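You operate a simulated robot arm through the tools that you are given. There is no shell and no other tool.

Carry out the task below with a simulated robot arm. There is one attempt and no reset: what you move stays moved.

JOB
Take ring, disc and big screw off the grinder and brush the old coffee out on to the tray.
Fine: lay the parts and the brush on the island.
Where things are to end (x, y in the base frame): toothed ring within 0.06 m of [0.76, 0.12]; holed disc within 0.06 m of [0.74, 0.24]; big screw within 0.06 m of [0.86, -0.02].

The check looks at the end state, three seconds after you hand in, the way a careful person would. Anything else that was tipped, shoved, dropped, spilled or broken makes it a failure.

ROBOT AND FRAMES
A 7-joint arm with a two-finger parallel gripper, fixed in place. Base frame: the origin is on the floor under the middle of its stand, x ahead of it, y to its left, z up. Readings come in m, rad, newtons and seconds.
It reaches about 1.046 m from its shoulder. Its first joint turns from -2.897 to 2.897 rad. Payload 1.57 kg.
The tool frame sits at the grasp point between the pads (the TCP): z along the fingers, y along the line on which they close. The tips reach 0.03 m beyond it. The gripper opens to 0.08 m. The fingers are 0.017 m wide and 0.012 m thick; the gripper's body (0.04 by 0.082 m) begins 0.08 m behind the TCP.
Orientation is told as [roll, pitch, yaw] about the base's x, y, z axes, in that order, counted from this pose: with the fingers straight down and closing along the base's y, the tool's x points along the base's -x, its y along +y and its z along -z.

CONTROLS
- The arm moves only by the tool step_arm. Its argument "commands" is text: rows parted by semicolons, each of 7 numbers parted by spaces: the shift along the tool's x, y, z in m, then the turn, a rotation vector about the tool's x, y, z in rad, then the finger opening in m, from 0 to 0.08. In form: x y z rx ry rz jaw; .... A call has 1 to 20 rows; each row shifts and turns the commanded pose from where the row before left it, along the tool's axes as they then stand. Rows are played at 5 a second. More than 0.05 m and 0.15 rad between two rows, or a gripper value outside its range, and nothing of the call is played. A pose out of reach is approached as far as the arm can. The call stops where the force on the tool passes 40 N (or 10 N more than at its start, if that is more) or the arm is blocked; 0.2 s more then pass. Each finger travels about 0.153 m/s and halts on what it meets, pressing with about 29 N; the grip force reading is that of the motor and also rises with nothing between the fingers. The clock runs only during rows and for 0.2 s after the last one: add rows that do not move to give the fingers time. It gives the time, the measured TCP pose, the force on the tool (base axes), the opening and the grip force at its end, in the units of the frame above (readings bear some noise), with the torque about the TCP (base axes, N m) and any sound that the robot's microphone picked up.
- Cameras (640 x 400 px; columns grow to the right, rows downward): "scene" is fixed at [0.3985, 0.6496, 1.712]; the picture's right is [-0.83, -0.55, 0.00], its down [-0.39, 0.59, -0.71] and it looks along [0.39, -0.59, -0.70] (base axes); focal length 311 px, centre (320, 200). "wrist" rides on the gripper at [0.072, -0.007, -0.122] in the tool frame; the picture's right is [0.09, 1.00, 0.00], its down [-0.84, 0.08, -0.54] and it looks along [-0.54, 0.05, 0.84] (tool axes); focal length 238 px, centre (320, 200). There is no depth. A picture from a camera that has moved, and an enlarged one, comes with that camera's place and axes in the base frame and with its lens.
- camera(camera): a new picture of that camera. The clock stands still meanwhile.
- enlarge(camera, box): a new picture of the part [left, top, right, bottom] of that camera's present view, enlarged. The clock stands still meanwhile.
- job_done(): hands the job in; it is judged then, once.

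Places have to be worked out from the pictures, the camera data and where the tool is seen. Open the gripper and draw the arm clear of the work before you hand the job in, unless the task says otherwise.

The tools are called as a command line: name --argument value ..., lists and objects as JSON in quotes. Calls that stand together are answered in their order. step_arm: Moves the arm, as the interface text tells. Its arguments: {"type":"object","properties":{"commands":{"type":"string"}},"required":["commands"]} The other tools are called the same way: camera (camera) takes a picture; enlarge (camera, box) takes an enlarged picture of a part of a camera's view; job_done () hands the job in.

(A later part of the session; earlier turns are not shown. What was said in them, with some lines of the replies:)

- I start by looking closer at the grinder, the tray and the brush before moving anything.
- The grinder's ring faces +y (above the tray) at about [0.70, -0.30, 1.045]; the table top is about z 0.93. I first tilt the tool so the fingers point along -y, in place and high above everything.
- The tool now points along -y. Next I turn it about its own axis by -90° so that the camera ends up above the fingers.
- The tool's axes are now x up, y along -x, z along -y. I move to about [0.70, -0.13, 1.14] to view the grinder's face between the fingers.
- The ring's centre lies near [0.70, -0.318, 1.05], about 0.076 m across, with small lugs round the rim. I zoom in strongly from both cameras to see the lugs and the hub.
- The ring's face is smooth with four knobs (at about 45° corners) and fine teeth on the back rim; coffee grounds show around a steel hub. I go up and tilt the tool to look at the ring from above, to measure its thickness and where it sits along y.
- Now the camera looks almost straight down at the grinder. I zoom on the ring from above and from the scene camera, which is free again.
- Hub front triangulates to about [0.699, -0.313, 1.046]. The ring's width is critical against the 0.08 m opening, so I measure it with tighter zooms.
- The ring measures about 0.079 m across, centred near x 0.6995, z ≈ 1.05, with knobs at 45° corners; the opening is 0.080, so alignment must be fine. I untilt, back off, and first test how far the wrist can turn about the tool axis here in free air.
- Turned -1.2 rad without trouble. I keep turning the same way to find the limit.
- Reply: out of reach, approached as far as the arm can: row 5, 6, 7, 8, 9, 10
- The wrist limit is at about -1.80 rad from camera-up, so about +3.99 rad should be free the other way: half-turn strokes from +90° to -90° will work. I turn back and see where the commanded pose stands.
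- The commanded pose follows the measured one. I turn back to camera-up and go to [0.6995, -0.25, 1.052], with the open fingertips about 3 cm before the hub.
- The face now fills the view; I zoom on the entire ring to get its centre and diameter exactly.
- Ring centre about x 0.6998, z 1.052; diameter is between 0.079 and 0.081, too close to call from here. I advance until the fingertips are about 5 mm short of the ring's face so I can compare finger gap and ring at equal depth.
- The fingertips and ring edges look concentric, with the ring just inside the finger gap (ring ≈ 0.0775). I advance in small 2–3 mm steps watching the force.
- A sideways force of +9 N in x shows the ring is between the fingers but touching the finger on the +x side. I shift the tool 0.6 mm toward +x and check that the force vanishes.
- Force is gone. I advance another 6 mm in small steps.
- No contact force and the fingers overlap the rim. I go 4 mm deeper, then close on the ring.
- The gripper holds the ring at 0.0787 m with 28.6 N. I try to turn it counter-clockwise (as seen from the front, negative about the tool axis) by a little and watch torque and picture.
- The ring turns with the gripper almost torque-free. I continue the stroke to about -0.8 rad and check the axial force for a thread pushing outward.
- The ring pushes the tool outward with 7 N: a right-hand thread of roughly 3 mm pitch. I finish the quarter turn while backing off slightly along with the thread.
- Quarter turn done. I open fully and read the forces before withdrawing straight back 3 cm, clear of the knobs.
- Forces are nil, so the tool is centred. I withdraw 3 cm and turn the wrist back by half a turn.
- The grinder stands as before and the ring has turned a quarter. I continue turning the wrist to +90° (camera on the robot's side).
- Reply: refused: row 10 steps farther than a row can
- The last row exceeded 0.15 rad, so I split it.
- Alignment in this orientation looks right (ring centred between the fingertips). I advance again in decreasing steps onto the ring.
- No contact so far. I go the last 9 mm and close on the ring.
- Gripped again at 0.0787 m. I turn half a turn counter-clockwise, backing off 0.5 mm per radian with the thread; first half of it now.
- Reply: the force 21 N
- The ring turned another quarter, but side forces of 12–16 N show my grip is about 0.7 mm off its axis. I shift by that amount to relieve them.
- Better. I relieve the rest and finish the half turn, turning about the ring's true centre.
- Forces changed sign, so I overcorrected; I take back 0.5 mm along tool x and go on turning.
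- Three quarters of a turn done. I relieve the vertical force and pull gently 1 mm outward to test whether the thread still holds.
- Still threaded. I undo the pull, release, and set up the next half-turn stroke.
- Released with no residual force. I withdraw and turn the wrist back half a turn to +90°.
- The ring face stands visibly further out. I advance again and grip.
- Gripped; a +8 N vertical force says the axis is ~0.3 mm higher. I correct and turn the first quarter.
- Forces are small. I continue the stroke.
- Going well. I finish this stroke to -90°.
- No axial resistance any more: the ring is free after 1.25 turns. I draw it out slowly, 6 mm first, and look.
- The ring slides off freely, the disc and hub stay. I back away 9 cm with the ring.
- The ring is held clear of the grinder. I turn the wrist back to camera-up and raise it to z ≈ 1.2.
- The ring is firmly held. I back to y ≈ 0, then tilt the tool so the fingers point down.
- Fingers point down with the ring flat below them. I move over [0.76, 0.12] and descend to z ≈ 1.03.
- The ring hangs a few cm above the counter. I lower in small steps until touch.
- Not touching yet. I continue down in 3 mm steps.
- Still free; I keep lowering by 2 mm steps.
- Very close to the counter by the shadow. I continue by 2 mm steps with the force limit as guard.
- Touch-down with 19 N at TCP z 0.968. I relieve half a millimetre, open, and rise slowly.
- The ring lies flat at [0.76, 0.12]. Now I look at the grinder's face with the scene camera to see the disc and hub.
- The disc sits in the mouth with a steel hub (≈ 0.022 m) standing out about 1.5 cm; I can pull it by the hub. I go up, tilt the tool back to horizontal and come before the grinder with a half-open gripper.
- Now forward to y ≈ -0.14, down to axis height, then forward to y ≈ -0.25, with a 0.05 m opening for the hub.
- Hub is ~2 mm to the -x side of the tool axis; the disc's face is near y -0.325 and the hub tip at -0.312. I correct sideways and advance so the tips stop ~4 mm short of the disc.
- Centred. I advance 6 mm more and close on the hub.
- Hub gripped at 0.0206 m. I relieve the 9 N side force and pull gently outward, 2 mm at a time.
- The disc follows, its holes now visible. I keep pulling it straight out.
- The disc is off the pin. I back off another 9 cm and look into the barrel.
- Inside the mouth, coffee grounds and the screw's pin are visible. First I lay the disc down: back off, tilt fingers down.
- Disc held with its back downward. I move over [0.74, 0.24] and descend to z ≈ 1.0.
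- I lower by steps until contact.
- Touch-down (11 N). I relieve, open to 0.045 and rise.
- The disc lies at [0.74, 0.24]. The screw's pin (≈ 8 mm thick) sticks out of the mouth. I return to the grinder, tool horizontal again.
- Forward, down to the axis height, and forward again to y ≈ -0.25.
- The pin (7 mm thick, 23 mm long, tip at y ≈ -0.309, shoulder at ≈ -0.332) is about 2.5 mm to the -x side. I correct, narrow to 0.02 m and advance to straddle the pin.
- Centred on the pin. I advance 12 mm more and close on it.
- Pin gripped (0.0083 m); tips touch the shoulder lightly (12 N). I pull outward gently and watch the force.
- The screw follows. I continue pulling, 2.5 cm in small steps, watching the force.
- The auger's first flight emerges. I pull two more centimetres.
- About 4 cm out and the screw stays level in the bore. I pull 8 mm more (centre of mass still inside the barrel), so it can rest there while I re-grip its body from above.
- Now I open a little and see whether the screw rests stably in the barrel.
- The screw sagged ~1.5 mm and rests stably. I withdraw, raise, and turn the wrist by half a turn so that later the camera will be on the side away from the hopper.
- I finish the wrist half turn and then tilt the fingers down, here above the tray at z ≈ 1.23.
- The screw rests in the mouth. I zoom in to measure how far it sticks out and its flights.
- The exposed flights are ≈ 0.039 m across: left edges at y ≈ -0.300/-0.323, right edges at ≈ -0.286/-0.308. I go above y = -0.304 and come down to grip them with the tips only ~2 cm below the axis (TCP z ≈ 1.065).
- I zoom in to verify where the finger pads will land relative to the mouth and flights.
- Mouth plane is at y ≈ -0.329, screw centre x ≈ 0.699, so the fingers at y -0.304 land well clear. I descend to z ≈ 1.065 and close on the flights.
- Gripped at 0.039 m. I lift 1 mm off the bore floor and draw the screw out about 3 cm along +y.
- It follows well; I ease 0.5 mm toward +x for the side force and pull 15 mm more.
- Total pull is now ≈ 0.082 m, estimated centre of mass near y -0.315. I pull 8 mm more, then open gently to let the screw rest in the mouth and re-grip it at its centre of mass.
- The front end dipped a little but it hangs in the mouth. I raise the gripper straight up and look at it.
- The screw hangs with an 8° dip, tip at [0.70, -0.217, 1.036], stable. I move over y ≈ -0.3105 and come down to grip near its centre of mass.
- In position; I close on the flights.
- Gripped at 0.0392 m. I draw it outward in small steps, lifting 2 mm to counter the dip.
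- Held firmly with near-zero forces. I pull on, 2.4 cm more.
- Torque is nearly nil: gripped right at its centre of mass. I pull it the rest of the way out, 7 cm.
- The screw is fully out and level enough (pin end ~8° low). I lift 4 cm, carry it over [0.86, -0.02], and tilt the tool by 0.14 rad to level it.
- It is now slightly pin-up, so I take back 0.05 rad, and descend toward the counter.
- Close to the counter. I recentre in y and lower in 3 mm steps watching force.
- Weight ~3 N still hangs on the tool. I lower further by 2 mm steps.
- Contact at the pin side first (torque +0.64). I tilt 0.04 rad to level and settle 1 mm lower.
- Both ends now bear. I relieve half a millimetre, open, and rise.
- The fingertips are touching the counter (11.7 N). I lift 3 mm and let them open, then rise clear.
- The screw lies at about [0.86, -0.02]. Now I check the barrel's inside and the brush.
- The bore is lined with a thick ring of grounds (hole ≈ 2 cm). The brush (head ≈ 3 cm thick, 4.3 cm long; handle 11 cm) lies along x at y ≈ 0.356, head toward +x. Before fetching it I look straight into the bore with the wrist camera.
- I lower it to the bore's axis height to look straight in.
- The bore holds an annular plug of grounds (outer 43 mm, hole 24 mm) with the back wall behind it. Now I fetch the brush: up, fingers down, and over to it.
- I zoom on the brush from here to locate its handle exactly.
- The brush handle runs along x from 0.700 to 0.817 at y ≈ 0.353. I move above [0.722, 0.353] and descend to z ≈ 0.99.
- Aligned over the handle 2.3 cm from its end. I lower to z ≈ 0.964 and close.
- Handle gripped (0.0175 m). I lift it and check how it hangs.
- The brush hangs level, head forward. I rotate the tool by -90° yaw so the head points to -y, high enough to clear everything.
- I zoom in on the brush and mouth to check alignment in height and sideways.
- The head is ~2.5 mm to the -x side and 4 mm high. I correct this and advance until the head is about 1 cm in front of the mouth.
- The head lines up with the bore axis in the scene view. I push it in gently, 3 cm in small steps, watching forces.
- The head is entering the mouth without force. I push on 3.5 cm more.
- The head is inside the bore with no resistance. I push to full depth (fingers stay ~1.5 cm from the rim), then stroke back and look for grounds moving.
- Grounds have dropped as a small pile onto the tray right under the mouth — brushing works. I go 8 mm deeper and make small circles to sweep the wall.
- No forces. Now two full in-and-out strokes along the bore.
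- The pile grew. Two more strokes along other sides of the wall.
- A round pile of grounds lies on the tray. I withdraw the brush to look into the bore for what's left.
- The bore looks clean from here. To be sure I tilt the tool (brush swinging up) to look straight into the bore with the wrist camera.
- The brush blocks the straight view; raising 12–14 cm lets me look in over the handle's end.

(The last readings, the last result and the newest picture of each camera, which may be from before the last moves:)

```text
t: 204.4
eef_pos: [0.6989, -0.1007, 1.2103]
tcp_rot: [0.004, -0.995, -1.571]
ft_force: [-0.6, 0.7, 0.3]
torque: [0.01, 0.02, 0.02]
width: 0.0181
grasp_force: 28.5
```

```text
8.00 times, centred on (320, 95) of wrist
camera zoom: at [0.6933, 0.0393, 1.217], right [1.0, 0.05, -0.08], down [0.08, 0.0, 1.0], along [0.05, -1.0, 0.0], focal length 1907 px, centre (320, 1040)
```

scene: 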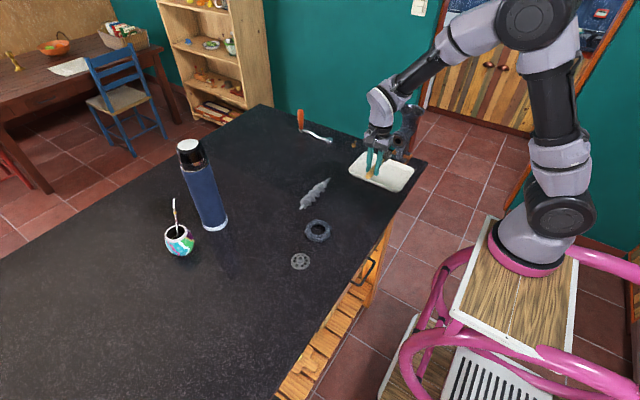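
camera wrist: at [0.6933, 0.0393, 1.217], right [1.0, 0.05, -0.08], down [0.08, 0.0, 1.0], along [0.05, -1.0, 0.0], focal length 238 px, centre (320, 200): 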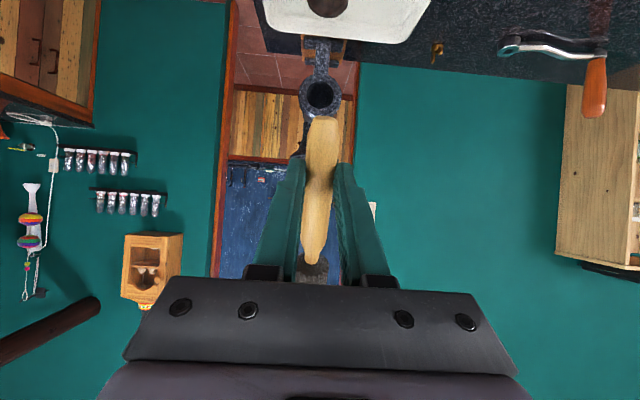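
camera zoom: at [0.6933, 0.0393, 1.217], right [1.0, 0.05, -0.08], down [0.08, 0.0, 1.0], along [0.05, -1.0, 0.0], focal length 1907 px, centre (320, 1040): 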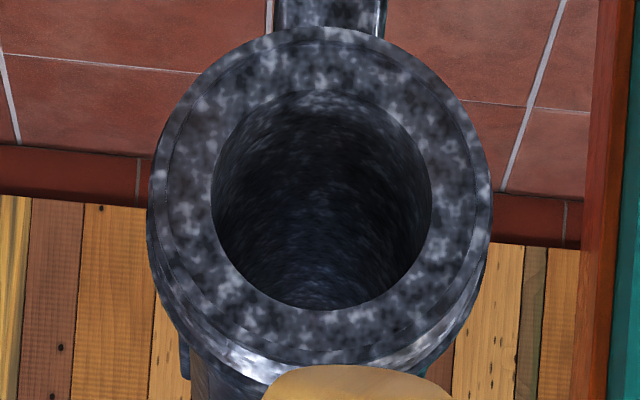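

The bore is clean all the way. Now I put the brush back on the island where it lay: untilt, carry over, and turn the tool back to yaw 0.

step_arm --commands "0 0 0 0 0.15 0 0.005; 0 0 0 0 0.15 0 0.005; 0 0 0 0 0.15 0 0.005; 0 0 0 0 0.15 0 0.005; 0 0 0 0 0.15 0 0.005; 0 0 0 0 0.15 0 0.005; 0 0 0 0 0.095 0 0.005; 0.048 0.0025 0 0 0 0 0.005; 0.048 0.0025 0 0 0 0 0.005; 0.048 0.0025 0 0 0 0 0.005; 0.048 0.0025 0 0 0 0 0.005; 0.048 0.0025 0 0 0 0 0.005; 0.048 0.0025 0 0 0 0 0.005; 0.048 0.0025 0 0 0 0 0.005; 0.048 0.0025 0 0 0 0 0.005; 0.048 0.0025 0 0 0 0 0.005; 0.022 0 0 0 0 0 0.005; 0 0 0 0 0 0 0.005"

step_arm --commands "0 0 0 0 0 -0.15 0.005; 0 0 0 0 0 -0.15 0.005; 0 0 0 0 0 -0.15 0.005; 0 0 0 0 0 -0.15 0.005; 0 0 0 0 0 -0.15 0.005; 0 0 0 0 0 -0.15 0.005; 0 0 0 0 0 -0.15 0.005; 0 0 0 0 0 -0.15 0.005; 0 0 0 0 0 -0.15 0.005; 0 0 0 0 0 -0.15 0.005; 0 0 0 0 0 -0.0708 0.005; 0 0 0.04 0 0 0 0.005; 0 0 0.04 0 0 0 0.005; 0 0 0.04 0 0 0 0.005; 0 0 0.04 0 0 0 0.005; 0 0 0 0 0 0 0.005; 0 0 0 0 0 0 0.005"

camera --camera "wrist"

enlarge --camera "scene" --box '[210, 190, 330, 310]'

```text
t: 208.2
eef_pos: [0.7226, 0.3519, 1.2043]
tcp_rot: [0.002, -0.003, -1.569]
ft_force: [-0.1, 0.0, -0.4]
torque: [0.05, 0.02, 0.0]
width: 0.0185
grasp_force: 28.8
```

```text
t: 211.8
eef_pos: [0.7229, 0.3519, 1.045]
tcp_rot: [-0.002, -0.002, 0.0]
ft_force: [-0.6, 0.1, -0.2]
torque: [-0.03, 0.01, 0.0]
width: 0.0183
grasp_force: 29.3
```

```text
taken
camera wrist: at [0.6512, 0.3448, 1.1675], right [-0.09, 1.0, 0.0], down [0.84, 0.08, 0.54], along [0.54, 0.05, -0.84], focal length 238 px, centre (320, 200)
```

wrist: 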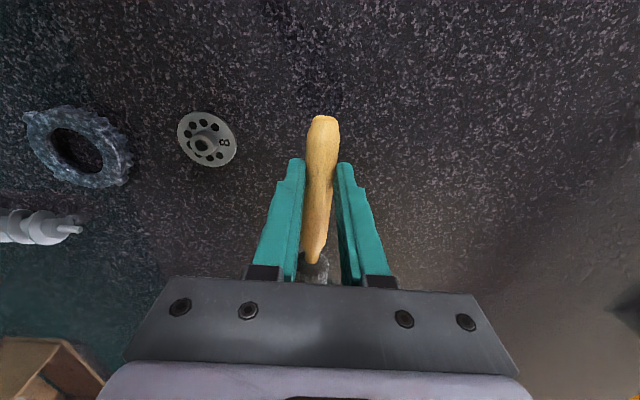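

```text
3.33 times, centred on (270, 250) of scene
camera zoom: at [0.3985, 0.6496, 1.712], right [-0.83, -0.55, 0.0], down [-0.39, 0.59, -0.71], along [0.39, -0.59, -0.7], focal length 1037 px, centre (487, 33)
```

zoom: 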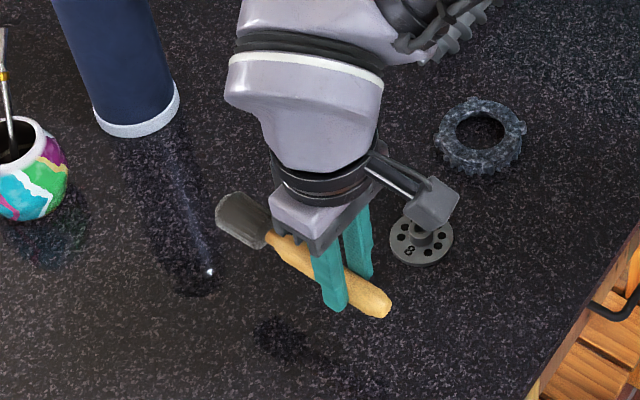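

Over its old place. I lower the brush slowly to the counter.

step_arm --commands "0 0 0.03 0 0 0 0.005; 0 0 0.025 0 0 0 0.005; 0 0 0.012 0 0 0 0.005; 0 0 0.005 0 0 0 0.005; 0 0 0.003 0 0 0 0.005; 0 0 0 0 0 0 0.005"

step_arm --commands "0 0 0.002 0 0 0 0.005; 0 0 0.002 0 0 0 0.005; 0 0 0 0 0 0 0.005"

```text
t: 213.2
eef_pos: [0.7229, 0.3527, 0.9717]
tcp_rot: [-0.002, -0.003, 0.001]
ft_force: [0.3, -0.5, -0.9]
torque: [-0.02, 0.04, -0.01]
width: 0.0181
grasp_force: 29.2
```

```text
t: 214.0
eef_pos: [0.7235, 0.3515, 0.9681]
tcp_rot: [-0.002, -0.001, 0.0]
ft_force: [0.0, 0.4, -0.7]
torque: [0.0, 0.04, -0.04]
width: 0.0185
grasp_force: 29.3
```

step_arm --commands "0 0 0.0015 0 0 0 0.005; 0 0 0.0015 0 0 0 0.005; 0 0 0 0 0 0 0.005"

enlarge --camera "scene" --box '[230, 230, 310, 310]'

```text
t: 214.8
eef_pos: [0.7247, 0.353, 0.9652]
tcp_rot: [-0.001, -0.001, 0.0]
ft_force: [0.2, -0.4, -0.4]
torque: [0.03, 0.0, -0.01]
width: 0.0182
grasp_force: 28.9
```

```text
5.00 times, centred on (270, 270) of scene
camera zoom: at [0.3985, 0.6496, 1.712], right [-0.83, -0.55, 0.0], down [-0.39, 0.59, -0.71], along [0.39, -0.59, -0.7], focal length 1556 px, centre (570, -150)
```

zoom: 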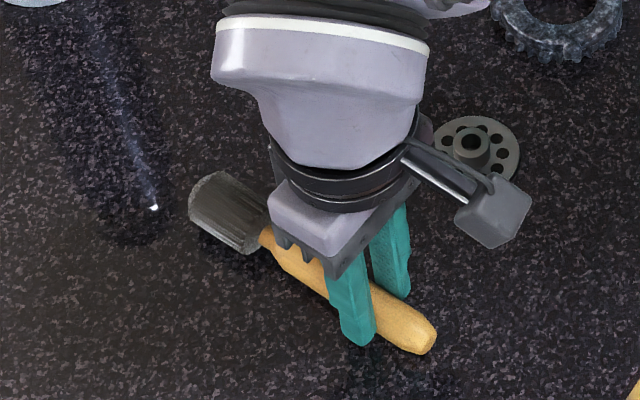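

It is back at the pick height. I lower one more millimetre and release, opening gently.

step_arm --commands "0 0 0.001 0 0 0 0.005; 0 0 0 0 0 0 0.005; 0 0 0 0 0 0 0.02; 0 0 0 0 0 0 0.03; 0 0 0 0 0 0 0.045; 0 0 0 0 0 0 0.045"

step_arm --commands "0 0 -0.005 0 0 0 0.045; 0 0 -0.015 0 0 0 0.045; 0 0 -0.04 0 0 0 0.045; 0 0 -0.045 0 0 0 0.045; 0 0 -0.045 0 0 0 0.045; 0 0 -0.045 0 0 0 0.045; 0 0 -0.045 0 0 0 0.045; 0 0 0 0 0 0 0.045"

camera --camera "wrist"

camera --camera "scene"

```text
t: 216.2
eef_pos: [0.723, 0.3525, 0.9657]
tcp_rot: [-0.002, -0.003, 0.001]
ft_force: [0.2, 0.3, 0.4]
torque: [0.02, 0.01, 0.02]
width: 0.045
grasp_force: 0.0
```

```text
t: 218.0
eef_pos: [0.7253, 0.3527, 1.202]
tcp_rot: [0.0, 0.0, 0.001]
ft_force: [0.1, 0.0, 0.4]
torque: [-0.01, 0.02, 0.04]
width: 0.0449
grasp_force: 0.1
```

```text
taken
camera wrist: at [0.6525, 0.3459, 1.3247], right [-0.09, 1.0, 0.0], down [0.84, 0.08, 0.54], along [0.54, 0.05, -0.84], focal length 238 px, centre (320, 200)
```

wrist: 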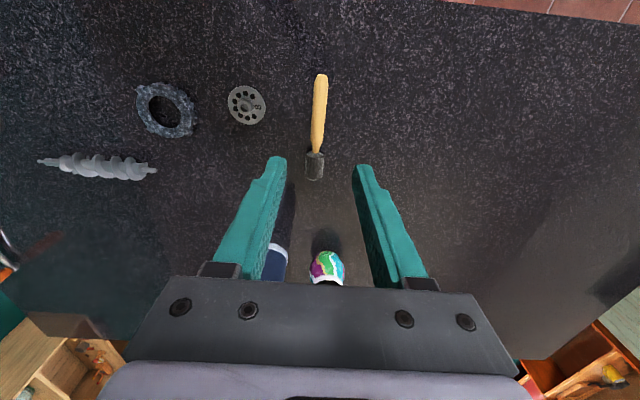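

```text
taken
```

scene: 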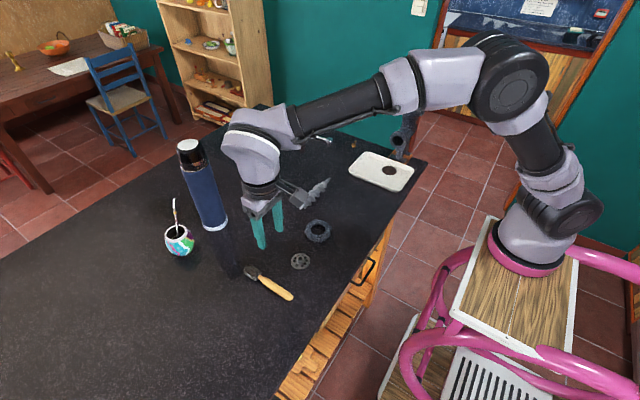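

Ring ≈ [0.753, 0.119], disc ≈ [0.737, 0.241], screw ≈ [0.859, -0.02], brush back in its place. I raise the arm and draw it clear toward the start pose.

step_arm --commands "0 0 -0.045 0 0 0 0.06; 0 0 -0.045 0 0 0 0.08; 0.0185 -0.041 0 0 0 0 0.08; 0.0185 -0.041 0 0 0 0 0.08; 0.0185 -0.041 0 0 0 0 0.08; 0.0185 -0.041 0 0 0 0 0.08; 0.0185 -0.041 0 0 0 0 0.08; 0.0185 -0.041 0 0 0 0 0.08; 0.0185 -0.041 0 0 0 0 0.08; 0.0185 -0.041 0 0 0 0 0.08; 0.0185 -0.041 0 0 0 0 0.08; 0.0185 -0.041 0 0 0 0 0.08; 0 0 0 0 0 0 0.08; 0 0 0 0 0 0 0.08"

camera --camera "scene"

enlarge --camera "scene" --box '[280, 80, 440, 200]'

enlarge --camera "scene" --box '[140, 120, 360, 320]'

camera --camera "wrist"

```text
t: 221.0
eef_pos: [0.5384, -0.06, 1.2912]
tcp_rot: [-0.002, -0.002, -0.001]
ft_force: [0.0, 0.2, 0.0]
torque: [0.01, -0.01, -0.03]
width: 0.08
grasp_force: 0.1
```

```text
taken
```

scene: 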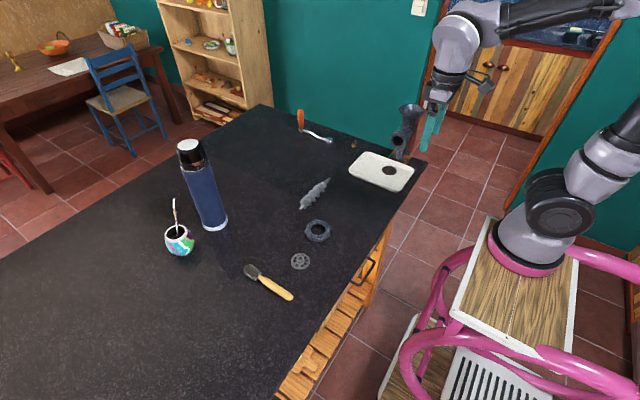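

```text
3.33 times, centred on (360, 140) of scene
camera zoom: at [0.3985, 0.6496, 1.712], right [-0.83, -0.55, 0.0], down [-0.39, 0.59, -0.71], along [0.39, -0.59, -0.7], focal length 1037 px, centre (187, 400)
```

zoom: 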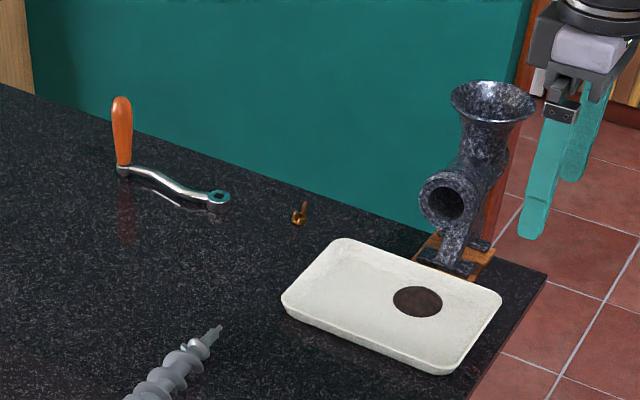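

```text
2.00 times, centred on (250, 220) of scene
camera zoom: at [0.3985, 0.6496, 1.712], right [-0.83, -0.55, 0.0], down [-0.39, 0.59, -0.71], along [0.39, -0.59, -0.7], focal length 622 px, centre (460, 160)
```

zoom: 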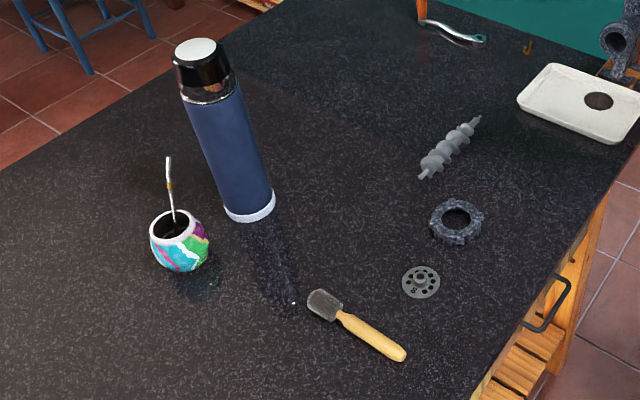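

```text
taken
camera wrist: at [0.4659, -0.0669, 1.414], right [-0.09, 1.0, 0.0], down [0.84, 0.08, 0.54], along [0.54, 0.05, -0.84], focal length 238 px, centre (320, 200)
```

wrist: 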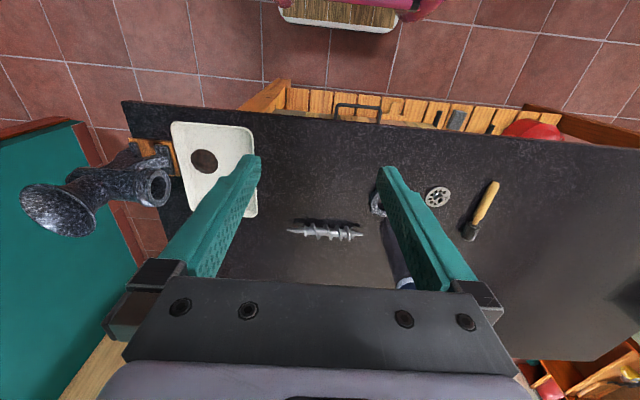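

Tray, crank, thumb screw, thermos and mate are where they were, and the gripper is open and clear. A last close look for spilt grounds around the tray and inside the grinder.

enlarge --camera "scene" --box '[345, 100, 425, 200]'

enlarge --camera "scene" --box '[380, 98, 420, 148]'

enlarge --camera "wrist" --box '[10, 90, 280, 260]'

```text
4.00 times, centred on (385, 150) of scene
camera zoom: at [0.3985, 0.6496, 1.712], right [-0.83, -0.55, 0.0], down [-0.39, 0.59, -0.71], along [0.39, -0.59, -0.7], focal length 1245 px, centre (60, 400)
```

zoom: 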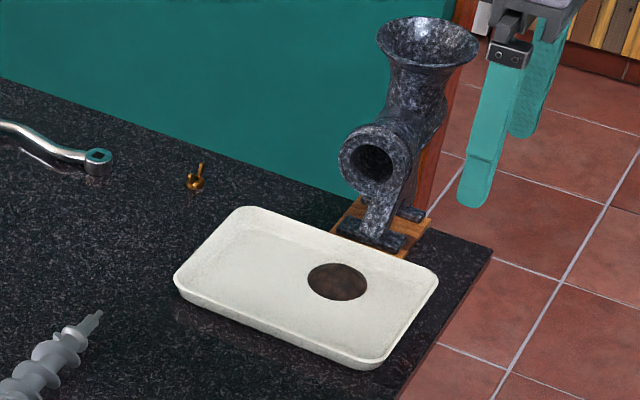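

```text
8.00 times, centred on (400, 123) of scene
camera zoom: at [0.3985, 0.6496, 1.712], right [-0.83, -0.55, 0.0], down [-0.39, 0.59, -0.71], along [0.39, -0.59, -0.7], focal length 2489 px, centre (-320, 816)
```

zoom: 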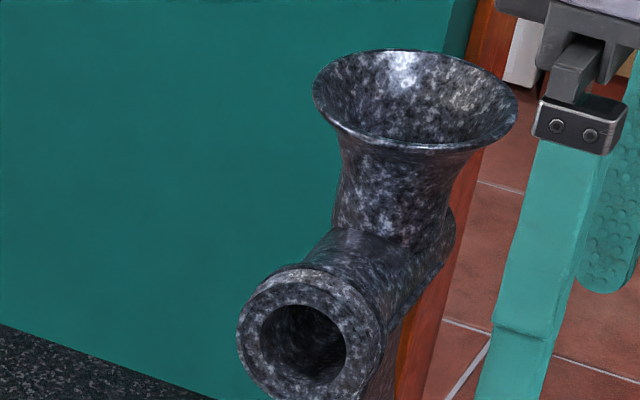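

```text
2.35 times, centred on (145, 175) of wrist
camera zoom: at [0.4659, -0.0669, 1.414], right [-0.09, 1.0, 0.0], down [0.84, 0.08, 0.54], along [0.54, 0.05, -0.84], focal length 561 px, centre (732, 259)
```

zoom: 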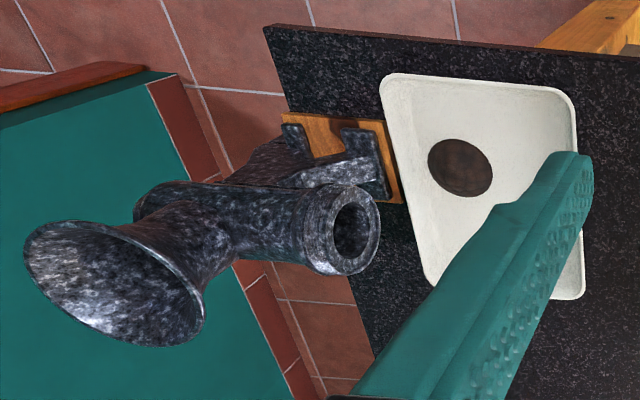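

The barrel is clean, all the grounds lie on the tray, the parts and the brush lie at rest on the island, and the open gripper is clear. I hand the job in.

job_done

```text
The job is handed in.
```

The grinder is stripped and brushed clean, and I've handed the job in; I haven't seen the check's verdict.

| Part | Target (x, y) | Where it lies (estimated from the pictures) |
|---|---|---|
| Toothed ring | [0.76, 0.12] | about [0.753, 0.119] |
| Holed disc | [0.74, 0.24] | about [0.737, 0.241] |
| Big screw | [0.86, -0.02] | about [0.859, -0.020] |

- **Coffee:** the barrel looks clean to its back wall from the wrist camera. The grounds lie in one pile on the tray, and the last close pictures show none spilt around it.
- **Brush:** it is back on the island where it lay at the start.
- **Everything else:** the tray, crank, thumb screw, thermos and mate look unmoved compared with the first pictures.
- **Arm:** it is back at about its starting pose with the gripper open.

The screw dipped about 8° at the mouth while I re-gripped it, but it stayed in the barrel and nothing was dropped.
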